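You operate a simulated robot arm through the tools that you are given. There is no shell and no other tool.

You are at the controls of a simulated robot arm. One attempt, no reset.

Task
Open valve four first, shut and pin valve two, then drain 2 L into the blue bucket.
Fine: the yellow lock pin is home; use the upper drain cock and shut it again; hardly any spilt.
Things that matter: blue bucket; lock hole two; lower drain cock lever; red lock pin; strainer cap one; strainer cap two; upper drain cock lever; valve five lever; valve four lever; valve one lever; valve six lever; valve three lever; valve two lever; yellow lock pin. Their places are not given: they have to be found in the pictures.

The check looks at the end state, three seconds after you hand in, the way a careful person would. Anything else that was tipped, shoved, dropped, spilled or broken makes it a failure.

Robot
A 7-joint arm with a two-finger parallel gripper, fixed in place. Base frame: the origin is on the floor under the middle of its stand, x ahead of it, y to its left, z up. Readings come in m, degrees, newtons and seconds.
It reaches about 1.091 m from its shoulder. Its first joint turns from -143.0 to 143.0 degrees. Payload 3 kg.
The tool frame sits at the grasp point between the pads (the TCP): z along the fingers, y along the line on which they close. The tips reach 0.03 m beyond it. The gripper opens to 0.094 m. The fingers are 0.028 m wide and 0.01 m thick; the gripper's body (0.05 by 0.096 m) begins 0.055 m behind the TCP.
Orientation is that of the tool frame in the base frame, as a unit quaternion [w, x, y, z]. With the fingers straight down and closing along the base's y, the tool's x points along the base's -x, its y along +y and its z along -z.

Tools
- The arm moves only by the tool drive_tool. Its argument "rows" is a list of rows, each a list of 7 numbers: the gripper command, from -1 (fully open) to 1 (shut), values between in proportion, then the shift along the base's x, y, z in units of 300 mm (1.0 is 300 mm), then the turn, a rotation vector about the base's x, y, z in units of 60 degrees (1.0 is 60 degrees). In form: [[jaw, x, y, z, wx, wy, wz], ...]. A call has 1 to 20 rows; each row is the pose to reach, as a shift and turn from the pose commanded when the call began. A call with a number of a shift or a turn outside -1 to 1 is refused whole. A row lasts 0.2 s, in which the tool goes at most 0.05 m and 8.6 degrees; a call with a longer step from one row to the next is refused whole, and so is a gripper value outside its range. A pose out of reach is approached as far as the arm can. The call stops where the force on the tool passes 90 N (or 10 N more than at its start, if that is more) or the arm is blocked; 0.2 s more then pass. Each finger travels about 0.045 m/s and halts on what it meets, pressing with about 36 N; the grip force reading is that of the motor and also rises with nothing between the fingers. The clock runs only during rows and for 0.2 s after the last one: add rows that repeat a pose to give the fingers time. The reply holds the time, the measured pose of the TCP, the force on the tool along the base axes, the opening and the grip force, in the units named above and with some noise, with the torque about the TCP (base axes, N m) and any sound that the robot's microphone picked up.
- Cameras (640 x 400 px; columns grow to the right, rows downward): "scene" is fixed at [0.048, -0.5002, 1.5651]; the picture's right is [0.62, -0.78, 0.00], its down [-0.52, -0.41, -0.75] and it looks along [0.58, 0.47, -0.66] (base axes); focal length 265 px, centre (320, 200). "wrist" rides on the gripper at [0.076, 0.014, -0.102] in the tool frame; the picture's right is [-0.18, 0.98, 0.00], its down [-0.75, -0.14, -0.64] and it looks along [-0.63, -0.12, 0.77] (tool axes); focal length 243 px, centre (320, 200).
- capture(camera): a new picture of that camera. No time passes.
- move_column(by): moves the trunk up (or, below 0, down) by that many m; the arm rides with it, the base frame stays. It gives what a move gives, with no picture.
- locate(camera, pixels): there is no depth. For up to 12 entries [column, row, z] of the newest picture of that camera ("zoom" is the newest enlarged one), the place [x, y] in the base frame at which the ray of that pixel passes the height z, good to about 0.002 m. No time passes.
- zoom(camera, box): a new picture of the part [left, top, right, bottom] of that camera's present view, enlarged. No time passes.
- sign_off(): hands the job in; it is judged then, once.

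Leave the gripper open and the arm clear of the work at the hand-in unless told otherwise.

The tools are called after ">>>" as a command line: name --pt "numbers of a row" for each row, then --argument value for the rest, lists and objects as JSON in quotes. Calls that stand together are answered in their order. drive_tool: Moves the arm, as the interface text tells. Its arguments: {"type":"object","properties":{"rows":{"type":"array","items":{"type":"array","items":{"type":"number"}}}},"required":["rows"]} The other tools are called the same way: move_column (by) moves the trunk up or down; capture (camera) takes a picture; locate (camera, pixels) gives the place at which the rays of pixels pass given heights; zoom (camera, box) takes an enlarged picture of a part of a camera's view; sign_off () hands the job in.

At the start:

```text
t: 0.0
tool_pos: [0.4596, -0.1273, 1.3254]
tool_rot: [-0.001, 0.0, 1.0, 0.001]
ft_force: [-0.6, -0.5, 0.4]
moment: [-0.04, -0.01, 0.01]
finger_gap: 0.094
grip_force: 0.0
trunk travel left (down, up): [-0.3, 0.09]
```

scene: 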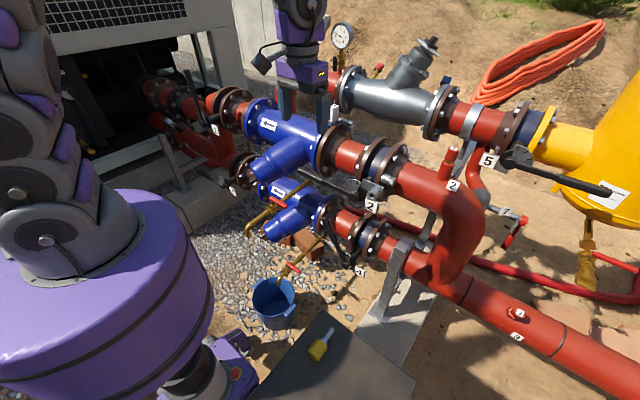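
wrist: 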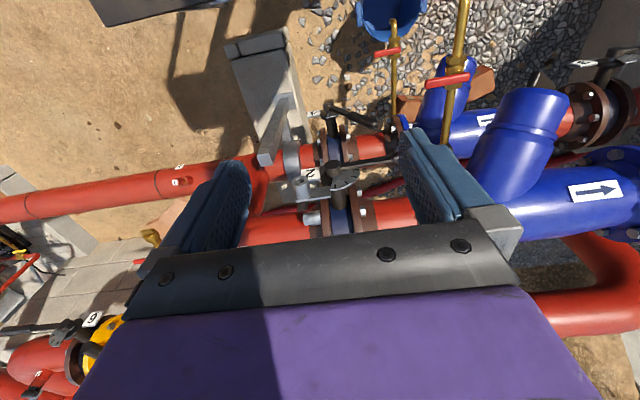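

I'll begin by looking closely at the scene. The pipes, blue strainers, blue bucket (near 273,300) and yellow pin (near 320,345) are visible. I'll zoom into several regions.

>>> zoom --camera "scene" --box '[220, 80, 400, 200]'

>>> zoom --camera "scene" --box '[220, 170, 400, 290]'

>>> zoom --camera "scene" --box '[220, 260, 400, 380]'

>>> zoom --camera "scene" --box '[400, 100, 640, 260]'

>>> zoom --camera "scene" --box '[130, 60, 310, 180]'

```text
3.33 times, centred on (310, 140) of scene
```

zoom: 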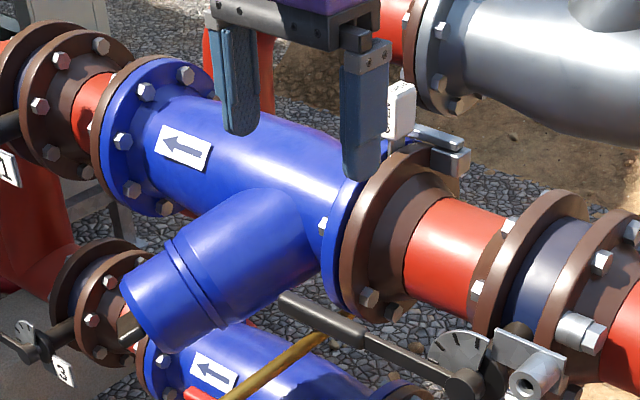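

```text
3.33 times, centred on (310, 230) of scene
```

zoom: 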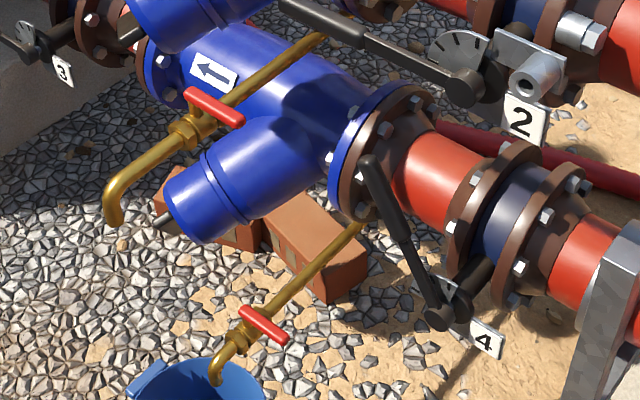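

```text
3.33 times, centred on (310, 320) of scene
```

zoom: 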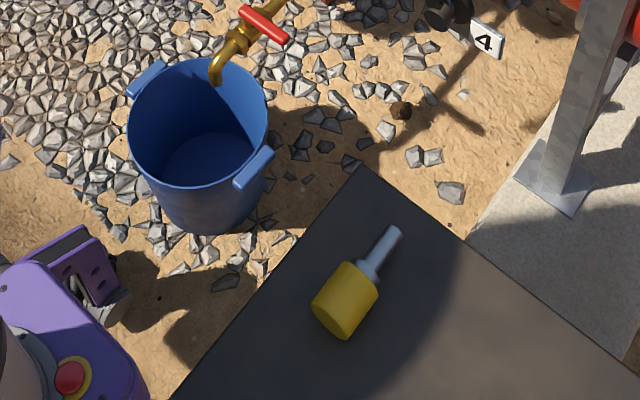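

```text
2.50 times, centred on (520, 180) of scene
```

zoom: 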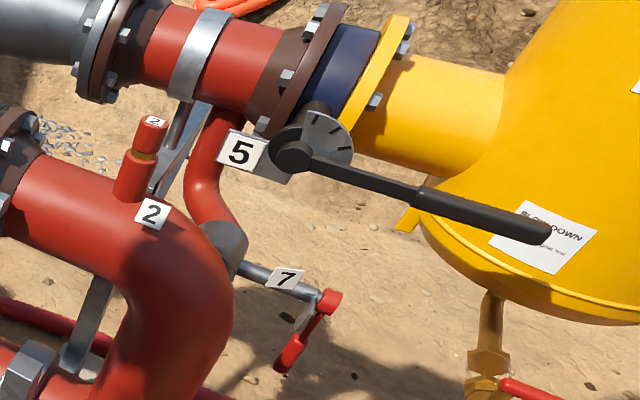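

```text
3.33 times, centred on (220, 120) of scene
```

zoom: 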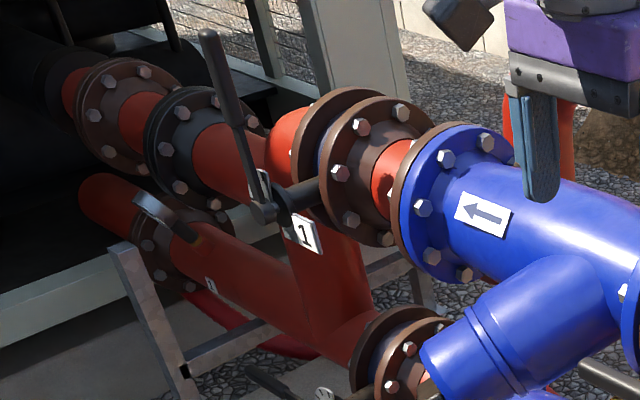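

The wrist view shows valves 2 and 4 around column 330, and both brass drain pipes around columns 390 and 450. I'll zoom in there to read the levers, labels and sector plates.

>>> zoom --camera "wrist" --box '[240, 80, 430, 240]'

>>> zoom --camera "wrist" --box '[340, 0, 530, 130]'

>>> zoom --camera "wrist" --box '[480, 30, 640, 230]'

>>> zoom --camera "scene" --box '[300, 150, 400, 220]'

>>> zoom --camera "scene" --box '[310, 10, 410, 130]'

```text
2.50 times, centred on (335, 160) of wrist
```

zoom: 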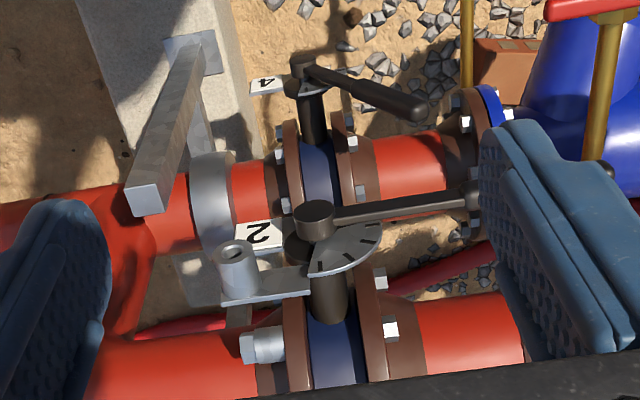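

```text
3.08 times, centred on (435, 65) of wrist
```

zoom: 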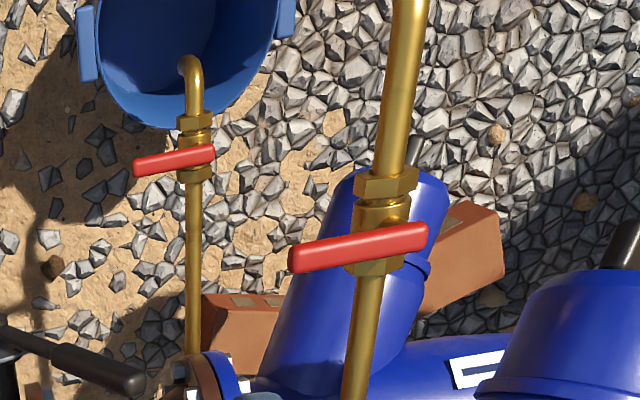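

```text
2.00 times, centred on (560, 130) of wrist
```

zoom: 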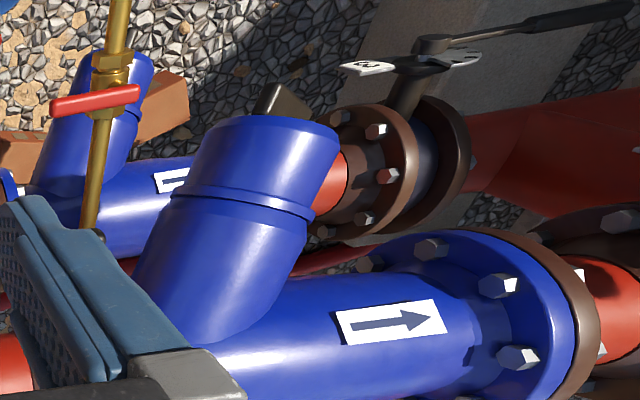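

```text
5.71 times, centred on (350, 185) of scene
```

zoom: 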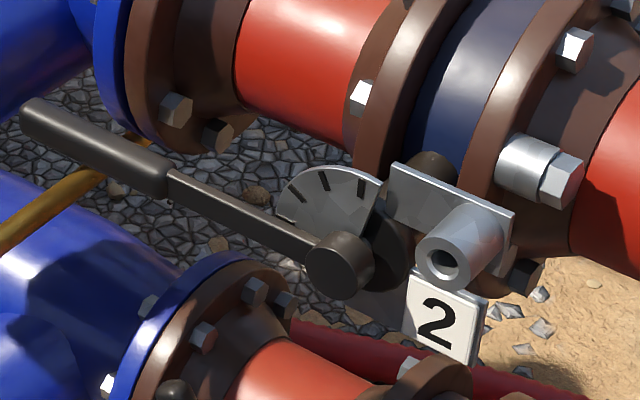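

```text
3.33 times, centred on (360, 70) of scene
```

zoom: 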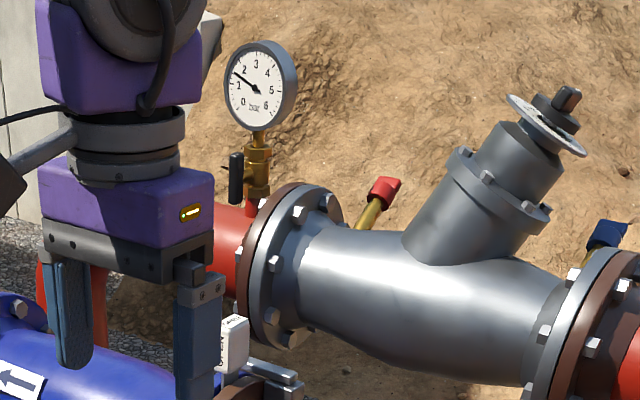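

Valve 2's lock boss sits beside its hub, and its lever lies along the pipe. Valve 4's lever stands differently. To get 3D places, I'll take rays from both cameras at two heights and intersect them.

>>> locate --camera "scene" --pixels '[[346, 264.5, 0.3], [346, 264.5, 0.8], [325, 218, 0.3], [325, 218, 0.8], [353.5, 196.4, 0.3], [353.5, 196.4, 0.8], [371.5, 195.9, 0.3], [371.5, 195.9, 0.8], [247.9, 236.6, 0.3], [247.9, 236.6, 0.8], [283, 203, 0.3], [283, 203, 0.8]]'

>>> locate --camera "wrist" --pixels '[[331, 107, 0.3], [331, 107, 0.8], [373, 123, 0.3], [373, 123, 0.8], [327, 164, 0.3], [327, 164, 0.8], [295.8, 178.8, 0.3], [295.8, 178.8, 0.8], [426, 84.5, 0.3], [426, 84.5, 0.8], [469, 74, 0.3], [469, 74, 0.8]]'

>>> locate --camera "scene" --pixels '[[332.5, 329.6, 0.0], [332.5, 329.6, 0.5], [317.5, 350, 0.0], [317.5, 350, 0.5], [279, 233, 0.3], [279, 233, 0.8], [282, 264, 0.0], [282, 264, 0.5], [310, 272, 0.0], [310, 272, 0.5], [279, 285, 0.0], [279, 285, 0.5]]'

>>> locate --camera "wrist" --pixels '[[375.6, 54.6, 0.0], [375.6, 54.6, 0.5], [400.3, 48.8, 0.0], [400.3, 48.8, 0.5], [392.8, 22.8, 0.0], [392.8, 22.8, 0.5], [393, 32, 0.0], [393, 32, 0.5]]'

```text
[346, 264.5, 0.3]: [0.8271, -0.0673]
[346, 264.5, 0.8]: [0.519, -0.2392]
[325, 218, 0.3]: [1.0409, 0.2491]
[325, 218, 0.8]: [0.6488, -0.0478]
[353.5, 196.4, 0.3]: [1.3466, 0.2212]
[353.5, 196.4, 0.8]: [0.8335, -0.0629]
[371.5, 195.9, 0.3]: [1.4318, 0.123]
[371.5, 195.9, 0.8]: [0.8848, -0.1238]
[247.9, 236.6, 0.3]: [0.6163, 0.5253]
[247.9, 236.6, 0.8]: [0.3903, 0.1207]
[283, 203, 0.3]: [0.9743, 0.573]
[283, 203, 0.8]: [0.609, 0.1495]
```

```text
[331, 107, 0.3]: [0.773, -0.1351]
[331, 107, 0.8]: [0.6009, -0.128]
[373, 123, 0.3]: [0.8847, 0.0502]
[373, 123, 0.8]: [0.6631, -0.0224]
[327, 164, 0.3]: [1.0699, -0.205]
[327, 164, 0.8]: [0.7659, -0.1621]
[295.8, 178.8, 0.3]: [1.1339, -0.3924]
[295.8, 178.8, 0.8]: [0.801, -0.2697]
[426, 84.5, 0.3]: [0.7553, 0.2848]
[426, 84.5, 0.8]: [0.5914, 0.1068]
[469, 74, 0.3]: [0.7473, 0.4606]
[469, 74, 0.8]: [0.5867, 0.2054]
```

```text
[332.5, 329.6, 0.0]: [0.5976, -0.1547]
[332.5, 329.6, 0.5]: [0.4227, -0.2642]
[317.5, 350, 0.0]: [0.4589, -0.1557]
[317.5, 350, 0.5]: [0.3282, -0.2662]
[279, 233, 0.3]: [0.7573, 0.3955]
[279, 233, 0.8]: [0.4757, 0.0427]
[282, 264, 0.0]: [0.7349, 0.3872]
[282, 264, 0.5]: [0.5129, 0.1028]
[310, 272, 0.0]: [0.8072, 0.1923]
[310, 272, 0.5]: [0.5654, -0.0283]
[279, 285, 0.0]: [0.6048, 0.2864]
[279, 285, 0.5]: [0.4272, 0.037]
```

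```text
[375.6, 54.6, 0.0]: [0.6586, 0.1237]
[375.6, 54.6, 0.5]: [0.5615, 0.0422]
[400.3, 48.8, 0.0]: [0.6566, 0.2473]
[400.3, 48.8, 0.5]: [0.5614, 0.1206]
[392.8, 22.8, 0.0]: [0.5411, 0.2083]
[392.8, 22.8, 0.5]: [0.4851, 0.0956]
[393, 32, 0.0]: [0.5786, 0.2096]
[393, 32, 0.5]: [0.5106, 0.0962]
```

From the intersections:
- Valve 4 hub is about (0.707,-0.133,0.494), with the lever tip about (0.684,-0.015,0.75).
- Valve 2 hub is about (0.672,-0.149,0.957), and its lock hole mouth is about (0.670,-0.221,0.997).
- The upper spout is near (0.41,0.15,0.76) and the lower spout near (0.51,0.15,0.27).

Next I'll tilt the wrist camera down to see the pin, the bucket and the upper spout.

>>> drive_tool --pt "-1 -0.05 0.1 0.05 0 0.13 0" --pt "-1 -0.1 0.2 0.1 0 0.26 0" --pt "-1 -0.15 0.3 0.15 0 0.39 0" --pt "-1 -0.2 0.4 0.2 0 0.5 0" --pt "-1 -0.2 0.4 0.2 0 0.5 0"

>>> capture --camera "wrist"

>>> capture --camera "scene"

```text
t: 1.2
tool_pos: [0.3996, -0.0069, 1.3859]
tool_rot: [-0.26, 0.001, 0.966, 0.0]
ft_force: [0.7, 1.4, 0.0]
moment: [-0.03, -0.01, -0.01]
finger_gap: 0.094
grip_force: 0.0
trunk travel left (down, up): [-0.3, 0.09]
```

```text
taken
```

wrist: 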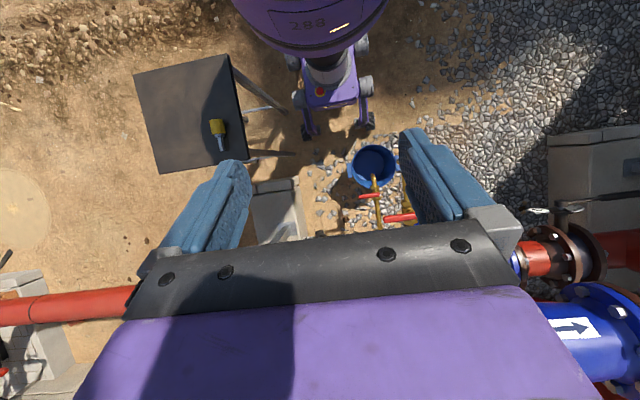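

```text
taken
```

scene: 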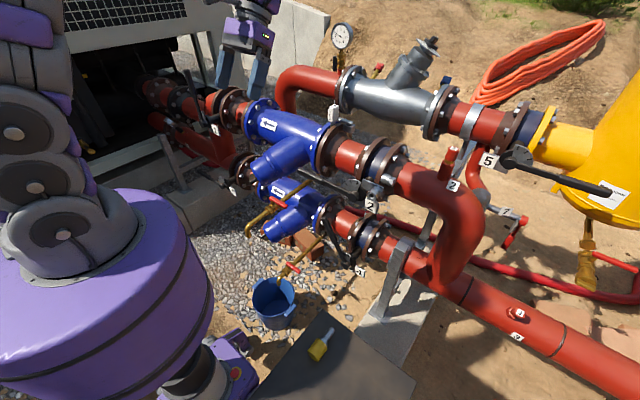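

Now the wrist view shows the pin (219,135) on the dark table and the bucket (373,165). I'll zoom in on both and take rays.

>>> zoom --camera "wrist" --box '[320, 130, 440, 240]'

>>> zoom --camera "wrist" --box '[130, 50, 260, 180]'

>>> zoom --camera "scene" --box '[290, 310, 360, 370]'

>>> zoom --camera "scene" --box '[240, 260, 310, 340]'

>>> zoom --camera "scene" --box '[230, 180, 310, 250]'

```text
3.64 times, centred on (380, 185) of wrist
```

zoom: 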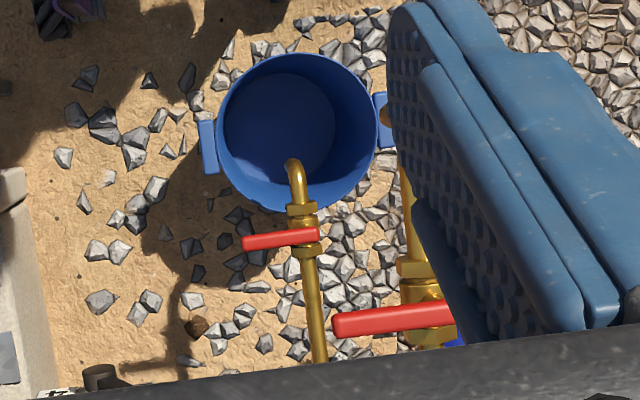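

```text
3.08 times, centred on (195, 115) of wrist
```

zoom: 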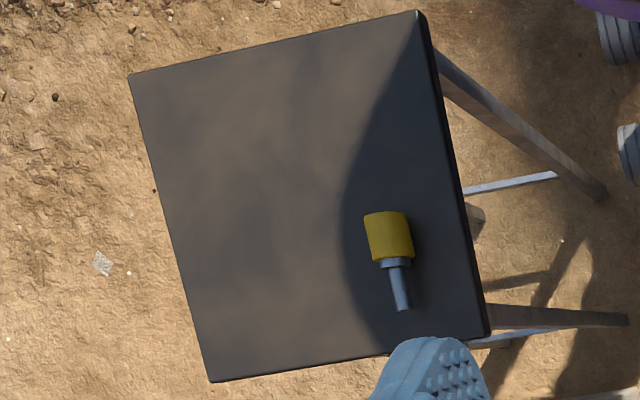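

```text
6.67 times, centred on (325, 340) of scene
```

zoom: 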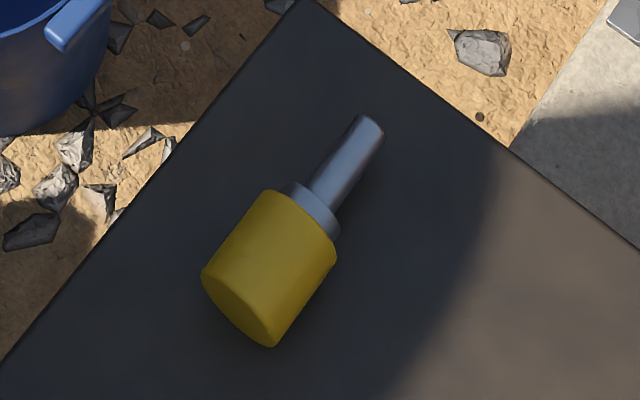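

```text
5.00 times, centred on (275, 300) of scene
```

zoom: 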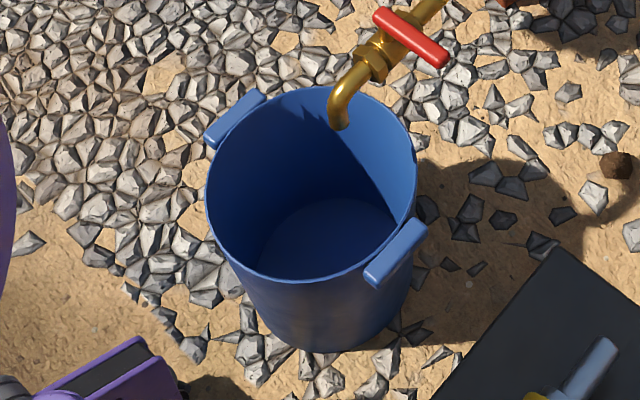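

```text
5.71 times, centred on (270, 215) of scene
```

zoom: 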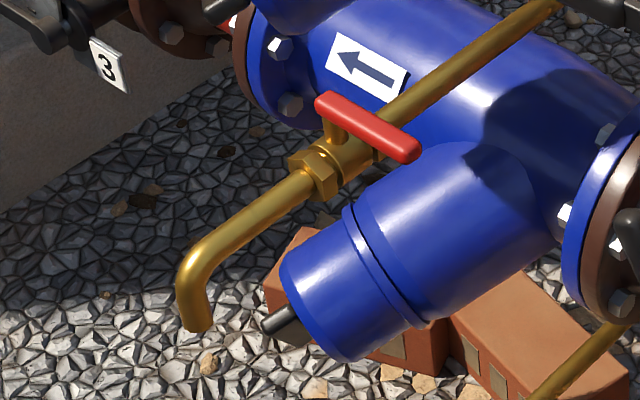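

I'll take rays for the pin tip, collar, head and table corner, plus the bucket rim and lower spout, in both cameras.

>>> locate --camera "wrist" --pixels '[[217.1, 127.3, 0.0], [217.1, 127.3, 0.5], [222.3, 150.1, 0.0], [222.3, 150.1, 0.5], [250.2, 158.8, 0.0], [250.2, 158.8, 0.5], [373.7, 166.3, 0.0], [373.7, 166.3, 0.5], [227.5, 54, 0.0], [227.5, 54, 0.5], [219.7, 135.1, 0.0], [219.7, 135.1, 0.5]]'

>>> locate --camera "scene" --pixels '[[317.2, 350.2, 0.0], [317.2, 350.2, 0.5], [332.5, 328.8, 0.0], [332.5, 328.8, 0.5], [322.75, 310, 0.0], [322.75, 310, 0.5], [273.2, 297.4, 0.0], [273.2, 297.4, 0.5], [324.6, 341.2, 0.0], [324.6, 341.2, 0.5], [248.5, 237, 0.5], [248.5, 237, 1.0]]'

```text
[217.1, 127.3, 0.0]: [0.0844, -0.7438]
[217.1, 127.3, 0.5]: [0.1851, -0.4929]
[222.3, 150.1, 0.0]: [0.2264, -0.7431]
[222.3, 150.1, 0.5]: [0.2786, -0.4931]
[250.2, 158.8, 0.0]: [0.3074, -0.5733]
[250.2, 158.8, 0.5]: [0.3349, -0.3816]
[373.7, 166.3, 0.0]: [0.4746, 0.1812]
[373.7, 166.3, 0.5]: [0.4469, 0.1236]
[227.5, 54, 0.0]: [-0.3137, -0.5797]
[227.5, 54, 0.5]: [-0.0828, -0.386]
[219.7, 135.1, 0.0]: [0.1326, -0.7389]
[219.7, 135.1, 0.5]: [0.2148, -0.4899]
```

```text
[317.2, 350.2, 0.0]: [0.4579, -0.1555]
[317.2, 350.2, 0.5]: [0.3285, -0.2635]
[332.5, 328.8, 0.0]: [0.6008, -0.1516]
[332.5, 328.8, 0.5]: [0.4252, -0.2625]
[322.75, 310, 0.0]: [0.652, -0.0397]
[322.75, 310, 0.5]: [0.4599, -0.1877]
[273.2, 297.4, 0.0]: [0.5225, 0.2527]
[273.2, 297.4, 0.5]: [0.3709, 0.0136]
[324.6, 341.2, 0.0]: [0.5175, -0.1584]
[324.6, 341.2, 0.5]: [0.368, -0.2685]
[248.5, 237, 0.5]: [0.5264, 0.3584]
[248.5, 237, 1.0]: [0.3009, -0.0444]
```

The pin lies on a table about 0.79 high. Its axis is near z 0.81 and points along +x, with the head at about x 0.248, y -0.333 and the tip at about x 0.312. The bucket is on the ground near (0.45-0.47, 0.15).

Next I'll tilt the wrist forward and come in front of valve 2 for a close look at the lever, sector plate and lock boss.

>>> drive_tool --pt "-1 0.03 -0.07 -0.1 0 -0.125 0" --pt "-1 0.06 -0.14 -0.2 0 -0.25 0" --pt "-1 0.09 -0.21 -0.3 0 -0.375 0" --pt "-1 0.12 -0.28 -0.4 0 -0.5 0" --pt "-1 0.15 -0.35 -0.5 0 -0.625 0" --pt "-1 0.18 -0.42 -0.6 0 -0.75 0" --pt "-1 0.2 -0.5 -0.7 0 -0.875 0" --pt "-1 0.22 -0.58 -0.8 0 -1.0 0"

>>> capture --camera "wrist"

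>>> capture --camera "scene"

```text
t: 3.0
tool_pos: [0.4648, -0.1848, 1.1444]
tool_rot: [0.26, 0.001, 0.966, 0.002]
ft_force: [-0.2, 0.4, 0.3]
moment: [0.03, -0.02, -0.02]
finger_gap: 0.0942
grip_force: 0.1
trunk travel left (down, up): [-0.3, 0.09]
```

```text
taken
```

wrist: 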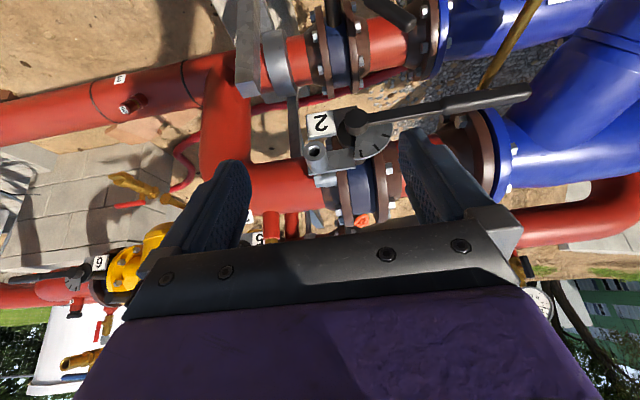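

```text
taken
```

scene: 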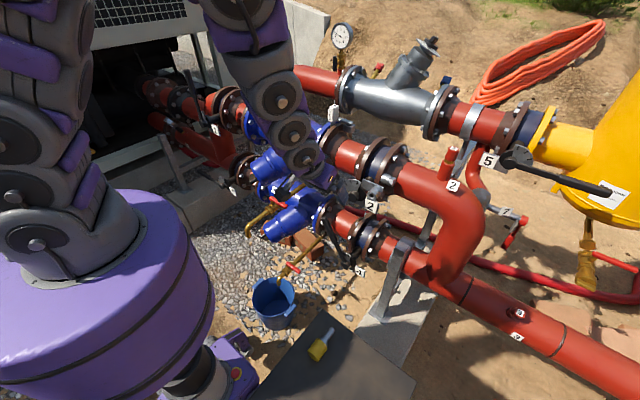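

Valve 2, with its boss at (316,152) and its lever out to (530,92), is clear now. Zooming in on valve 2 and valve 4.

>>> zoom --camera "wrist" --box '[280, 80, 420, 230]'

>>> zoom --camera "wrist" --box '[380, 50, 560, 170]'

>>> zoom --camera "wrist" --box '[280, 0, 460, 110]'

```text
2.67 times, centred on (350, 155) of wrist
```

zoom: 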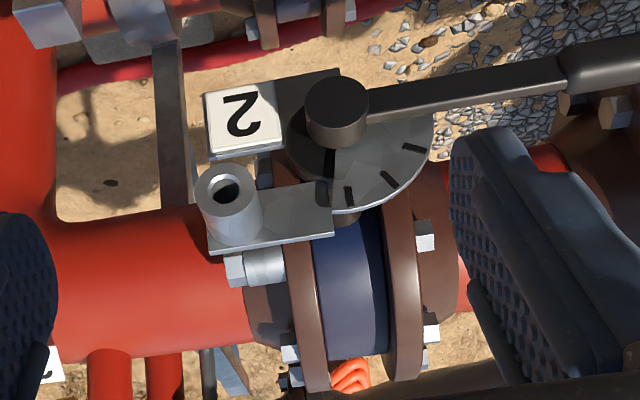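

```text
3.33 times, centred on (470, 110) of wrist
```

zoom: 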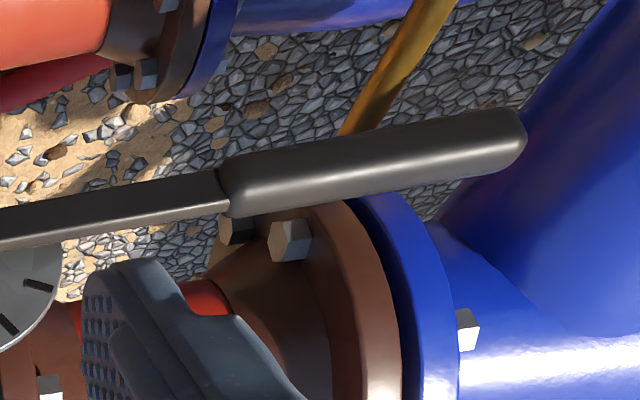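

```text
3.56 times, centred on (370, 55) of wrist
```

zoom: 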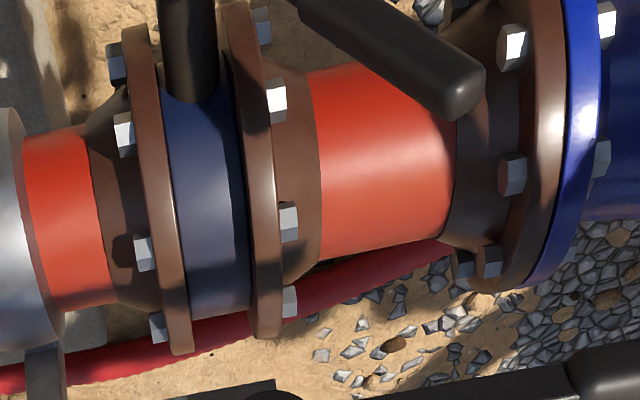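

I'll take rays for valve 2's hub, boss mouth, boss base and lever tip, and valve 4's tip, from the wrist view to combine with the scene rays.

>>> locate --camera "wrist" --pixels '[[355.6, 117.5, 0.8], [355.6, 117.5, 1.1], [314.8, 151.3, 0.8], [314.8, 151.3, 1.1], [318.5, 165.5, 0.8], [318.5, 165.5, 1.1], [528.6, 91.1, 0.8], [528.6, 91.1, 1.1], [441.5, 107, 0.8], [441.5, 107, 1.1], [412, 24, 0.5], [412, 24, 0.8]]'

>>> locate --camera "scene" --pixels '[[301, 171, 0.8], [301, 171, 1.1], [371.5, 195.9, 0.8], [371.5, 195.9, 1.1], [353.5, 196.4, 0.8], [353.5, 196.4, 1.1], [325, 182.5, 0.8], [325, 182.5, 1.1], [325, 218, 0.5], [325, 218, 0.8], [376, 188, 0.8], [376, 188, 1.1]]'

```text
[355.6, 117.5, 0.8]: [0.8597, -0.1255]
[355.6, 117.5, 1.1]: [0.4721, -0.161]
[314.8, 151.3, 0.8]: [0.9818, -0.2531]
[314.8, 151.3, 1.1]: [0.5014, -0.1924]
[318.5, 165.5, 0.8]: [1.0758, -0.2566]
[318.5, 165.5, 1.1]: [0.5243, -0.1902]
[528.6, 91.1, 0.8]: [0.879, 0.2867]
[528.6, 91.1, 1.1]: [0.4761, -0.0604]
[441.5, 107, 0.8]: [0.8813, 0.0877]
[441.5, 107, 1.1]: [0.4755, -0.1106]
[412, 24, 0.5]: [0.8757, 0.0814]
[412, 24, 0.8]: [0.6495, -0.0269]
```

```text
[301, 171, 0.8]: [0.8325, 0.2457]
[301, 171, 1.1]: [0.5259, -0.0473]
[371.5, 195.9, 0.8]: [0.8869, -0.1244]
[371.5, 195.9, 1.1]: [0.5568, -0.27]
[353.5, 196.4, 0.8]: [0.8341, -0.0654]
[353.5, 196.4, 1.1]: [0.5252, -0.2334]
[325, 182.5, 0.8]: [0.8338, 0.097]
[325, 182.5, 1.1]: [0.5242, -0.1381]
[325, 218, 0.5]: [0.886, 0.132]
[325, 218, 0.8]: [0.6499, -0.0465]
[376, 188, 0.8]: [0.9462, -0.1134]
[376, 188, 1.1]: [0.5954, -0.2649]
```

Valve 2's lever runs level along +y, along the pipe, so it is open. Its tip is about (0.66,0.09,0.96). Valve 4's lever stands at roughly 62° from the pipe. Valve 4 is low, so I'll slide the tool toward the middle and then lower the trunk for better reach and a closer look.

>>> drive_tool --pt "-1 -0.08 0.12 0 0 0 0" --pt "-1 -0.16 0.24 0 0 0 0" --pt "-1 -0.22 0.36 0 0 0 0" --pt "-1 -0.25 0.45 0 0 0 0"

>>> move_column --by -0.25

>>> capture --camera "scene"

>>> capture --camera "wrist"

```text
t: 4.0
tool_pos: [0.4771, -0.0662, 1.1552]
tool_rot: [0.257, 0.0, 0.967, 0.0]
ft_force: [0.5, 0.6, 0.3]
moment: [0.02, 0.0, -0.01]
finger_gap: 0.0941
grip_force: 0.1
out of reach, approached as far as the arm can: row 1, 2, 3, 4
trunk travel left (down, up): [-0.3, 0.09]
```

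```text
t: 6.6
tool_pos: [0.4765, -0.0659, 0.9065]
tool_rot: [0.257, 0.0, 0.966, 0.0]
ft_force: [0.0, -0.3, 0.7]
moment: [-0.02, 0.0, -0.02]
finger_gap: 0.0939
grip_force: 0.0
trunk travel left (down, up): [-0.05, 0.34]
```

```text
taken
```

scene: 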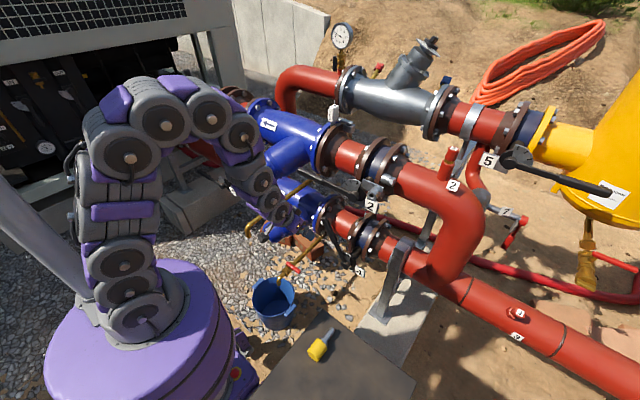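

```text
taken
```

wrist: 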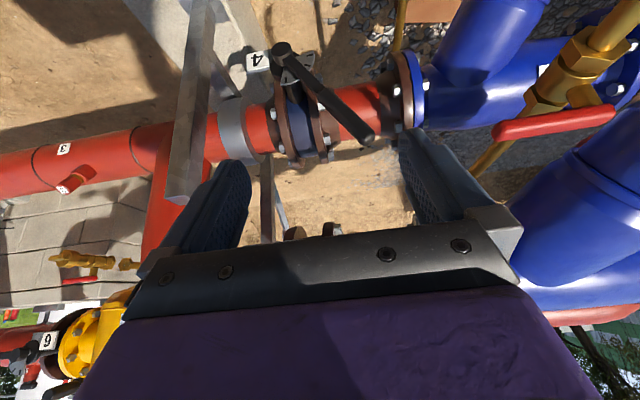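

Valve 4 is in clear view now at (283,50), with its lever to (365,138). Zooming in on it and on the nearby upper drain cock.

>>> zoom --camera "wrist" --box '[230, 20, 430, 170]'

>>> zoom --camera "wrist" --box '[440, 0, 640, 160]'

>>> zoom --camera "scene" --box '[230, 150, 390, 280]'

```text
2.67 times, centred on (330, 95) of wrist
```

zoom: 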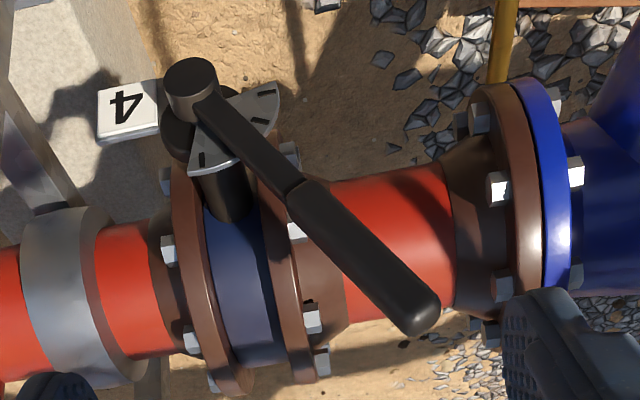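

```text
2.50 times, centred on (540, 80) of wrist
```

zoom: 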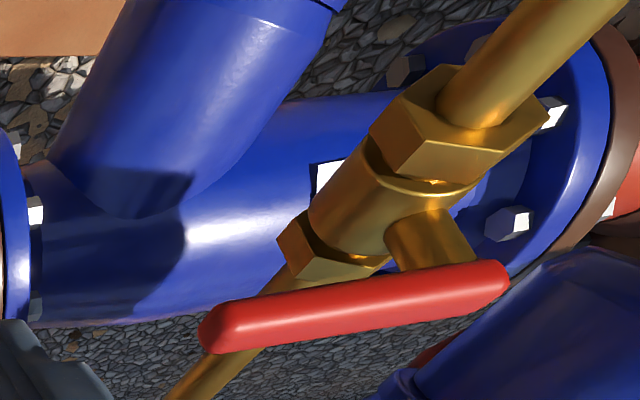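

```text
3.08 times, centred on (310, 215) of scene
```

zoom: 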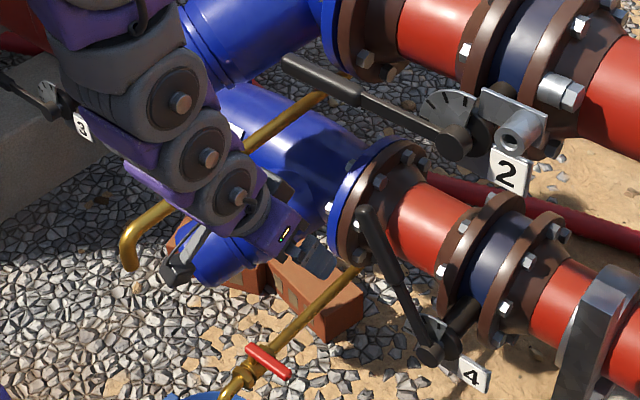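

I see valve 4's sector plate has ticks from along-pipe (open) round to upright. The lever sits between them, roughly 60° up. I'll take precise rays on the hub, handle start and handle tip from both cameras, and also on the upper cock lever.

>>> locate --camera "wrist" --pixels '[[282.1, 53.8, 0.4], [282.1, 53.8, 0.7], [368.2, 139.2, 0.6], [368.2, 139.2, 0.8], [322.5, 93.1, 0.5], [322.5, 93.1, 0.7], [500.5, 132.5, 0.8], [500.5, 132.5, 0.95], [611.6, 109.4, 0.8], [611.6, 109.4, 0.95], [418, 85, 0.5], [418, 85, 0.7]]'

>>> locate --camera "scene" --pixels '[[345.06, 263.7, 0.4], [345.06, 263.7, 0.7], [324.2, 218.3, 0.6], [324.2, 218.3, 0.8], [336.6, 242.6, 0.5], [336.6, 242.6, 0.7], [288, 207.5, 0.8], [288, 207.5, 0.95], [271.5, 197, 0.8], [271.5, 197, 0.95], [250, 238, 0.7], [250, 238, 0.9]]'

```text
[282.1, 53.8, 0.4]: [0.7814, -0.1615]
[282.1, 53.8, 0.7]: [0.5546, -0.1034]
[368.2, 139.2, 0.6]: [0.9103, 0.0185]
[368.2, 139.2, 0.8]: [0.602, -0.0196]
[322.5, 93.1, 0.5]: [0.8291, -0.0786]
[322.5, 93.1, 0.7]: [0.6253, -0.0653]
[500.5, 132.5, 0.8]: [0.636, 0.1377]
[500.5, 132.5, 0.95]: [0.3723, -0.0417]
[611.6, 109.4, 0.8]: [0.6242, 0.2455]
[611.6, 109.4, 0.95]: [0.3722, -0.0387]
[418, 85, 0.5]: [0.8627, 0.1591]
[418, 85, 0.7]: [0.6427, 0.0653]
```

```text
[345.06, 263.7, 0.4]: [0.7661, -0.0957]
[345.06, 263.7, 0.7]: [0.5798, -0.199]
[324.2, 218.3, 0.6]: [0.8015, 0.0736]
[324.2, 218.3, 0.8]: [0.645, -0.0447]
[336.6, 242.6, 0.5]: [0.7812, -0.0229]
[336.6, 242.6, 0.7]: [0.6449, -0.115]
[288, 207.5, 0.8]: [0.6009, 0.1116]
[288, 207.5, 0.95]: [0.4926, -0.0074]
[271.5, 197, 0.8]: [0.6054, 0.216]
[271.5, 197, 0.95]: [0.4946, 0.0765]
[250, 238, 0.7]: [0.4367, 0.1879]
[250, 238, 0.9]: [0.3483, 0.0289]
```

Valve 4's lever measures a 60° angle, from hub (0.70,-0.136,0.51) to tip (0.692,-0.009,0.741). The upper cock lever spans about y 0.087 to 0.192 at x 0.577, z 0.835. Before working around valve 4, I'll find the lower pipe axis and the strainer flange front edge to see how deep the fingers may go.

>>> locate --camera "wrist" --pixels '[[357, 111, 0.4], [357, 111, 0.6], [393.7, 52, 0.4], [393.7, 52, 0.6], [402, 90, 0.4], [402, 90, 0.6]]'

>>> locate --camera "scene" --pixels '[[345.7, 223.1, 0.4], [345.7, 223.1, 0.6], [319.7, 226.4, 0.4], [319.7, 226.4, 0.6], [326, 212, 0.4], [326, 212, 0.6]]'

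>>> zoom --camera "scene" --box '[305, 190, 375, 285]'

```text
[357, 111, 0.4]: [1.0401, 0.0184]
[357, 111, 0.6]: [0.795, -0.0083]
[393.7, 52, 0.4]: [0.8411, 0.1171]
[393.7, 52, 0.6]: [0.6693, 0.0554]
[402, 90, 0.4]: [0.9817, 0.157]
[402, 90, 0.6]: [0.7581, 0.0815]
```

```text
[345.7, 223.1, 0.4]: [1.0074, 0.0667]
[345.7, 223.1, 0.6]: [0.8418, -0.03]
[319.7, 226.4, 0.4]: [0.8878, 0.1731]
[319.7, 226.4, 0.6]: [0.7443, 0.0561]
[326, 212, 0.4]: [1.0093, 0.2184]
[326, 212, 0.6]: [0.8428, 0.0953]
```

```text
4.21 times, centred on (340, 238) of scene
```

zoom: 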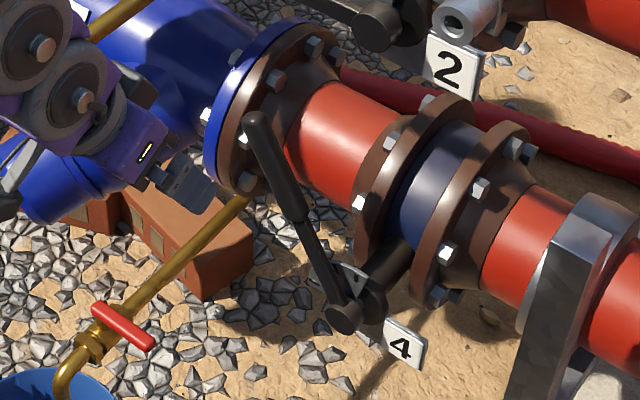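

The lower pipe axis is near x 0.90, z 0.51, so the flange fronts are at about x 0.79. The lever is at x≈0.70, so there is clearance behind it. I'll go level (fingers along +x) in front of valve 4's lever, staying back at x≈0.55.

>>> drive_tool --pt "-1 0.03 0.01 -0.09 0 -0.125 0" --pt "-1 0.06 0.02 -0.18 0 -0.25 0" --pt "-1 0.09 0.03 -0.27 0 -0.375 0" --pt "-1 0.12 0.05 -0.36 0 -0.5 0" --pt "-1 0.15 0.06 -0.46 0 -0.625 0" --pt "-1 0.18 0.08 -0.56 0 -0.75 0" --pt "-1 0.21 0.09 -0.66 0 -0.875 0" --pt "-1 0.24 0.1 -0.745 0 -1.0 0"

>>> capture --camera "scene"

>>> capture --camera "wrist"

```text
t: 8.4
tool_pos: [0.5439, -0.0484, 0.6767]
tool_rot: [0.693, 0.01, 0.721, -0.01]
ft_force: [0.5, 7.3, -0.5]
moment: [0.01, -0.01, -0.52]
finger_gap: 0.0939
grip_force: 0.0
out of reach, approached as far as the arm can: row 1, 2, 3, 4, 8
trunk travel left (down, up): [-0.05, 0.34]
```

```text
taken
```

scene: 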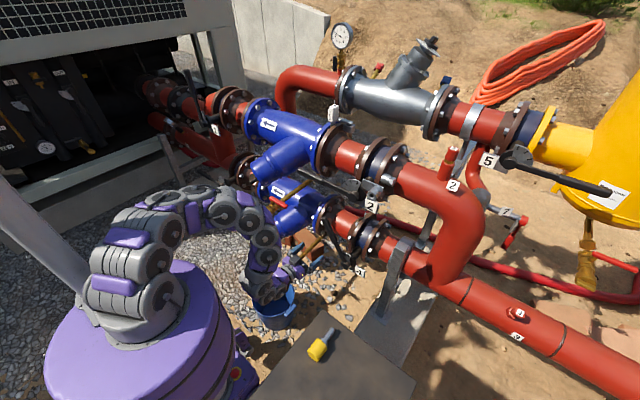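

```text
taken
```

wrist: 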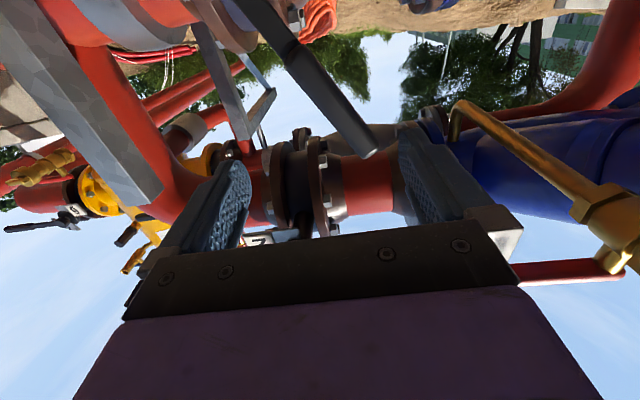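

The reply shows a 7 N sideways force, so I'll check whether it persists with a no-move row, and zoom the scene around the wrist to look for contact.

>>> drive_tool --pt "-1 0 0 0 0 0 0"

>>> zoom --camera "scene" --box '[220, 180, 380, 340]'

```text
t: 8.8
tool_pos: [0.5439, -0.0334, 0.6761]
tool_rot: [0.692, 0.002, 0.722, -0.001]
ft_force: [-0.6, -0.2, 0.6]
moment: [0.0, -0.02, 0.01]
finger_gap: 0.0943
grip_force: 0.1
trunk travel left (down, up): [-0.05, 0.34]
```

```text
2.50 times, centred on (300, 260) of scene
```

zoom: 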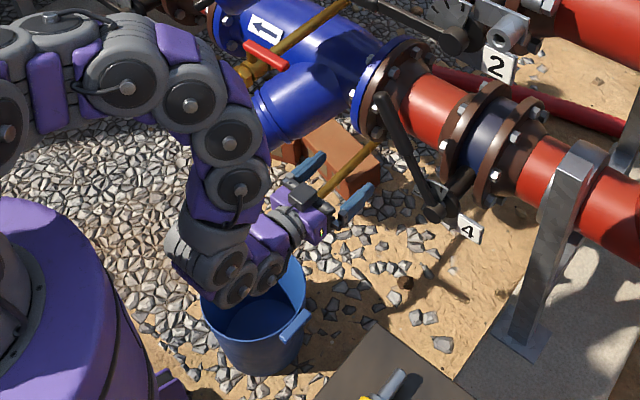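

The force has vanished, so it was only a motion transient. Now I'll roll the gripper -30° about x so the fingers close across the 60° lever. I'll creep to x≈0.60, then check alignment.

>>> drive_tool --pt "-1 0.05 0.0 0.005 -0.125 0 0" --pt "-1 0.1 0.0 0.01 -0.25 0 0" --pt "-1 0.15 -0.005 0.015 -0.375 0 0" --pt "-1 0.187 -0.01 0.023 -0.5 0 0" --pt "-1 0.187 -0.01 0.023 -0.5 0 0"

>>> capture --camera "wrist"

>>> zoom --camera "scene" --box '[250, 180, 390, 300]'

```text
t: 10.0
tool_pos: [0.605, -0.0375, 0.6893]
tool_rot: [0.682, -0.184, 0.684, -0.183]
ft_force: [-0.5, 0.0, 0.0]
moment: [0.0, -0.02, 0.05]
finger_gap: 0.0939
grip_force: 0.1
trunk travel left (down, up): [-0.05, 0.34]
```

```text
taken
```

wrist: 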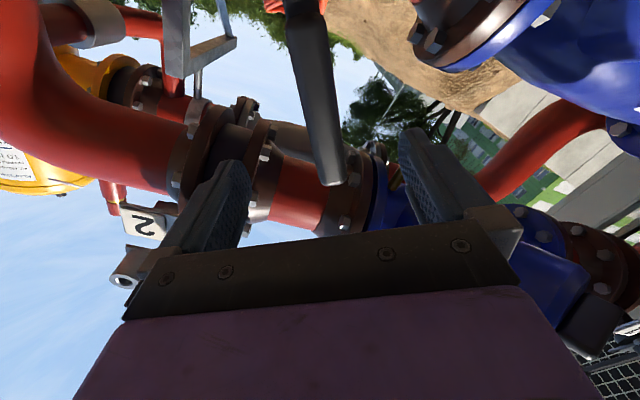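

```text
3.33 times, centred on (320, 240) of scene
```

zoom: 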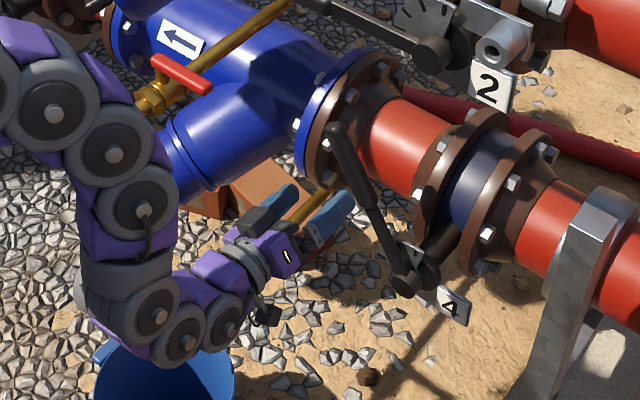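

The lever handle at (332,180) is centred and parallel between the fingers. I'll advance to x≈0.70 with the fingers straddling the handle.

>>> drive_tool --pt "-1 0.1 0.0 0.0 0 0 0" --pt "-1 0.2 0.0 0.0 0 0 0" --pt "-1 0.3 0.0 0.0 0 0 0" --pt "-1 0.3 0.0 0.0 0 0 0"

>>> capture --camera "wrist"

>>> zoom --camera "scene" --box '[270, 190, 380, 290]'

```text
t: 11.0
tool_pos: [0.6938, -0.0381, 0.6895]
tool_rot: [0.681, -0.182, 0.685, -0.184]
ft_force: [-0.3, 0.2, -0.2]
moment: [-0.03, -0.01, 0.03]
finger_gap: 0.0939
grip_force: 0.1
trunk travel left (down, up): [-0.05, 0.34]
```

```text
taken
```

wrist: 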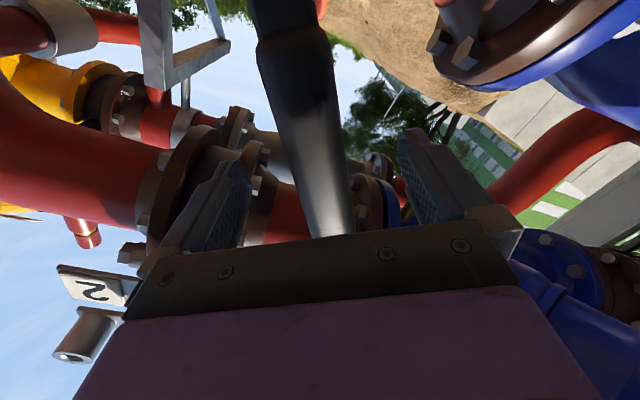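

```text
4.00 times, centred on (325, 240) of scene
```

zoom: 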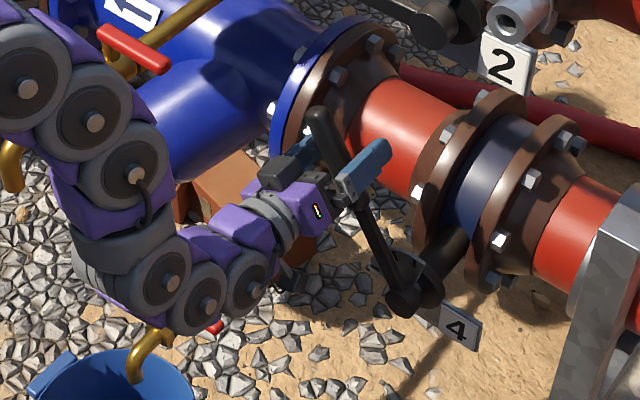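

The handle is between the fingers. Before swinging it, I'll check how close the folded forearm is to the upper spout (scene 248,233), by taking rays on the arm joints at scene (286,260), (277,232), (268,217) and (252,211).

>>> locate --camera "scene" --pixels '[[286, 260, 0.5], [286, 260, 0.7], [278, 233, 0.6], [278, 233, 0.9], [268, 217, 0.7], [268, 217, 1.0], [252, 211, 0.8], [252, 211, 1.1]]'

>>> capture --camera "scene"

```text
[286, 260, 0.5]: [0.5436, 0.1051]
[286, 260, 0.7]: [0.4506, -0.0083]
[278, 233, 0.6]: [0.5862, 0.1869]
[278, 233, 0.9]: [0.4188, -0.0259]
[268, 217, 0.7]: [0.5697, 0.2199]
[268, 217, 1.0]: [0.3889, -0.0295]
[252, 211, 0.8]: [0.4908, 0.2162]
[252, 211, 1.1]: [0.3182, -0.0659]
```

```text
taken
```

scene: 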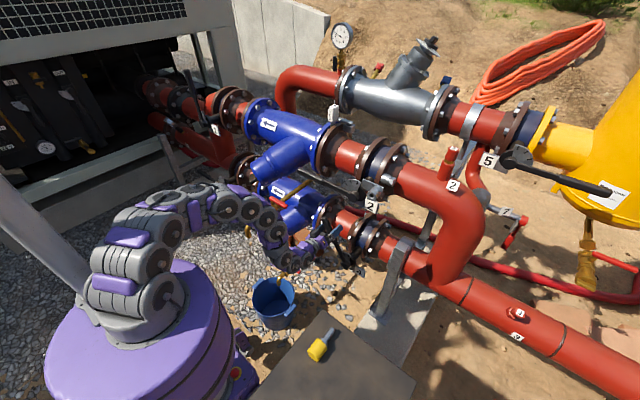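

The forearm stays near y≈0, while the spout is at y≈0.16. Swinging at a large radius would bring the arm closer to it, so I'll slide inward along the handle to about 0.15 m from the hub and half-close the fingers around it.

>>> drive_tool --pt "-0.6 0.0 -0.03 -0.055 0 0 0" --pt "-0.2 0.0 -0.06 -0.11 0 0 0" --pt "0.05 0.0 -0.085 -0.16 0 0 0" --pt "0.05 0.0 -0.085 -0.16 0 0 0" --pt "0.05 0.0 -0.085 -0.16 0 0 0"

>>> capture --camera "wrist"

>>> zoom --camera "scene" --box '[270, 190, 380, 290]'

```text
t: 12.2
tool_pos: [0.6947, -0.064, 0.6398]
tool_rot: [0.682, -0.182, 0.684, -0.183]
ft_force: [-0.4, 0.3, 0.3]
moment: [0.06, -0.01, 0.01]
finger_gap: 0.0444
grip_force: 0.0
trunk travel left (down, up): [-0.05, 0.34]
```

```text
taken
```

wrist: 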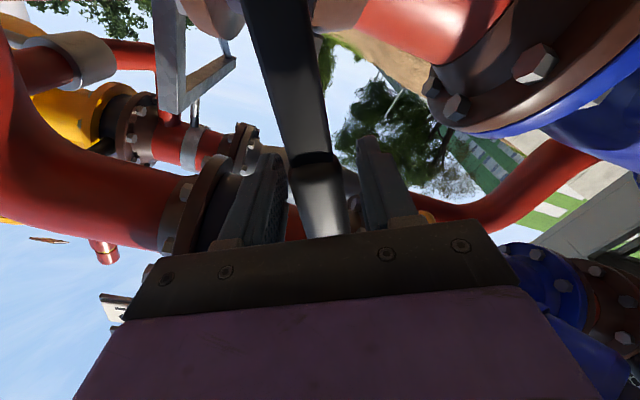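

```text
4.00 times, centred on (325, 240) of scene
```

zoom: 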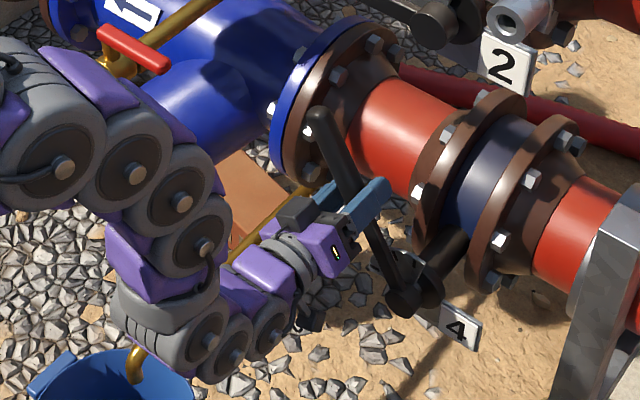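

The handle is held loosely between the fingers (gap 44 mm). I'll swing the lever toward the along-pipe position, first half now.

>>> drive_tool --pt "0.05 0 0.052 -0.033 -0.117 0 0" --pt "0.05 0 0.105 -0.078 -0.25 0 0" --pt "0.05 0 0.152 -0.129 -0.383 0 0" --pt "0.05 0 0.191 -0.187 -0.517 0 0" --pt "0.05 0 0.191 -0.187 -0.517 0 0"

>>> zoom --camera "scene" --box '[250, 180, 390, 300]'

```text
t: 13.4
tool_pos: [0.6846, -0.0037, 0.6406]
tool_rot: [0.607, -0.36, 0.61, -0.36]
ft_force: [-0.2, 0.5, -0.4]
moment: [0.0, 0.02, -0.01]
finger_gap: 0.0448
grip_force: 0.0
out of reach, approached as far as the arm can: row 1, 2, 3, 4, 5
trunk travel left (down, up): [-0.05, 0.34]
```

```text
3.33 times, centred on (320, 240) of scene
```

zoom: 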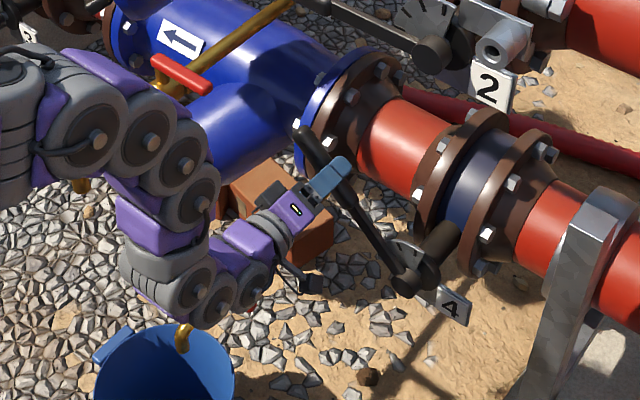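

The lever moved to about 45°, but the arm can't go lower with the fingers fully level because of the wrist limit. I'll pitch the fingers 25° downward while still straddling the handle, with slightly more opening, which should free the wrist.

>>> drive_tool --pt "-0.2 0.015 0 0 0 0.14 0" --pt "-0.2 0.03 0 0 0 0.28 0" --pt "-0.2 0.045 0 0 0 0.417 0" --pt "-0.2 0.045 0 0 0 0.417 0"

>>> capture --camera "wrist"

>>> zoom --camera "scene" --box '[250, 180, 390, 300]'

```text
t: 14.4
tool_pos: [0.6965, -0.0036, 0.6413]
tool_rot: [0.46, -0.428, 0.728, -0.274]
ft_force: [-0.1, -0.5, 0.0]
moment: [0.04, 0.0, 0.03]
finger_gap: 0.0564
grip_force: 0.1
trunk travel left (down, up): [-0.05, 0.34]
```

```text
taken
```

wrist: 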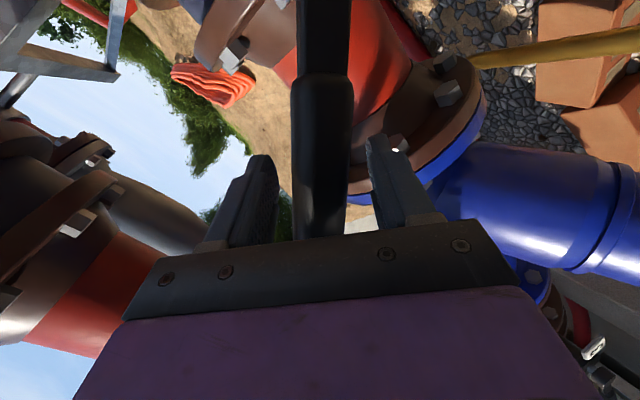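

```text
3.33 times, centred on (320, 240) of scene
```

zoom: 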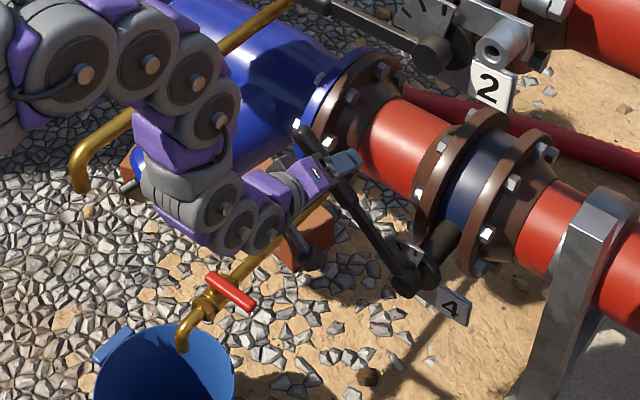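

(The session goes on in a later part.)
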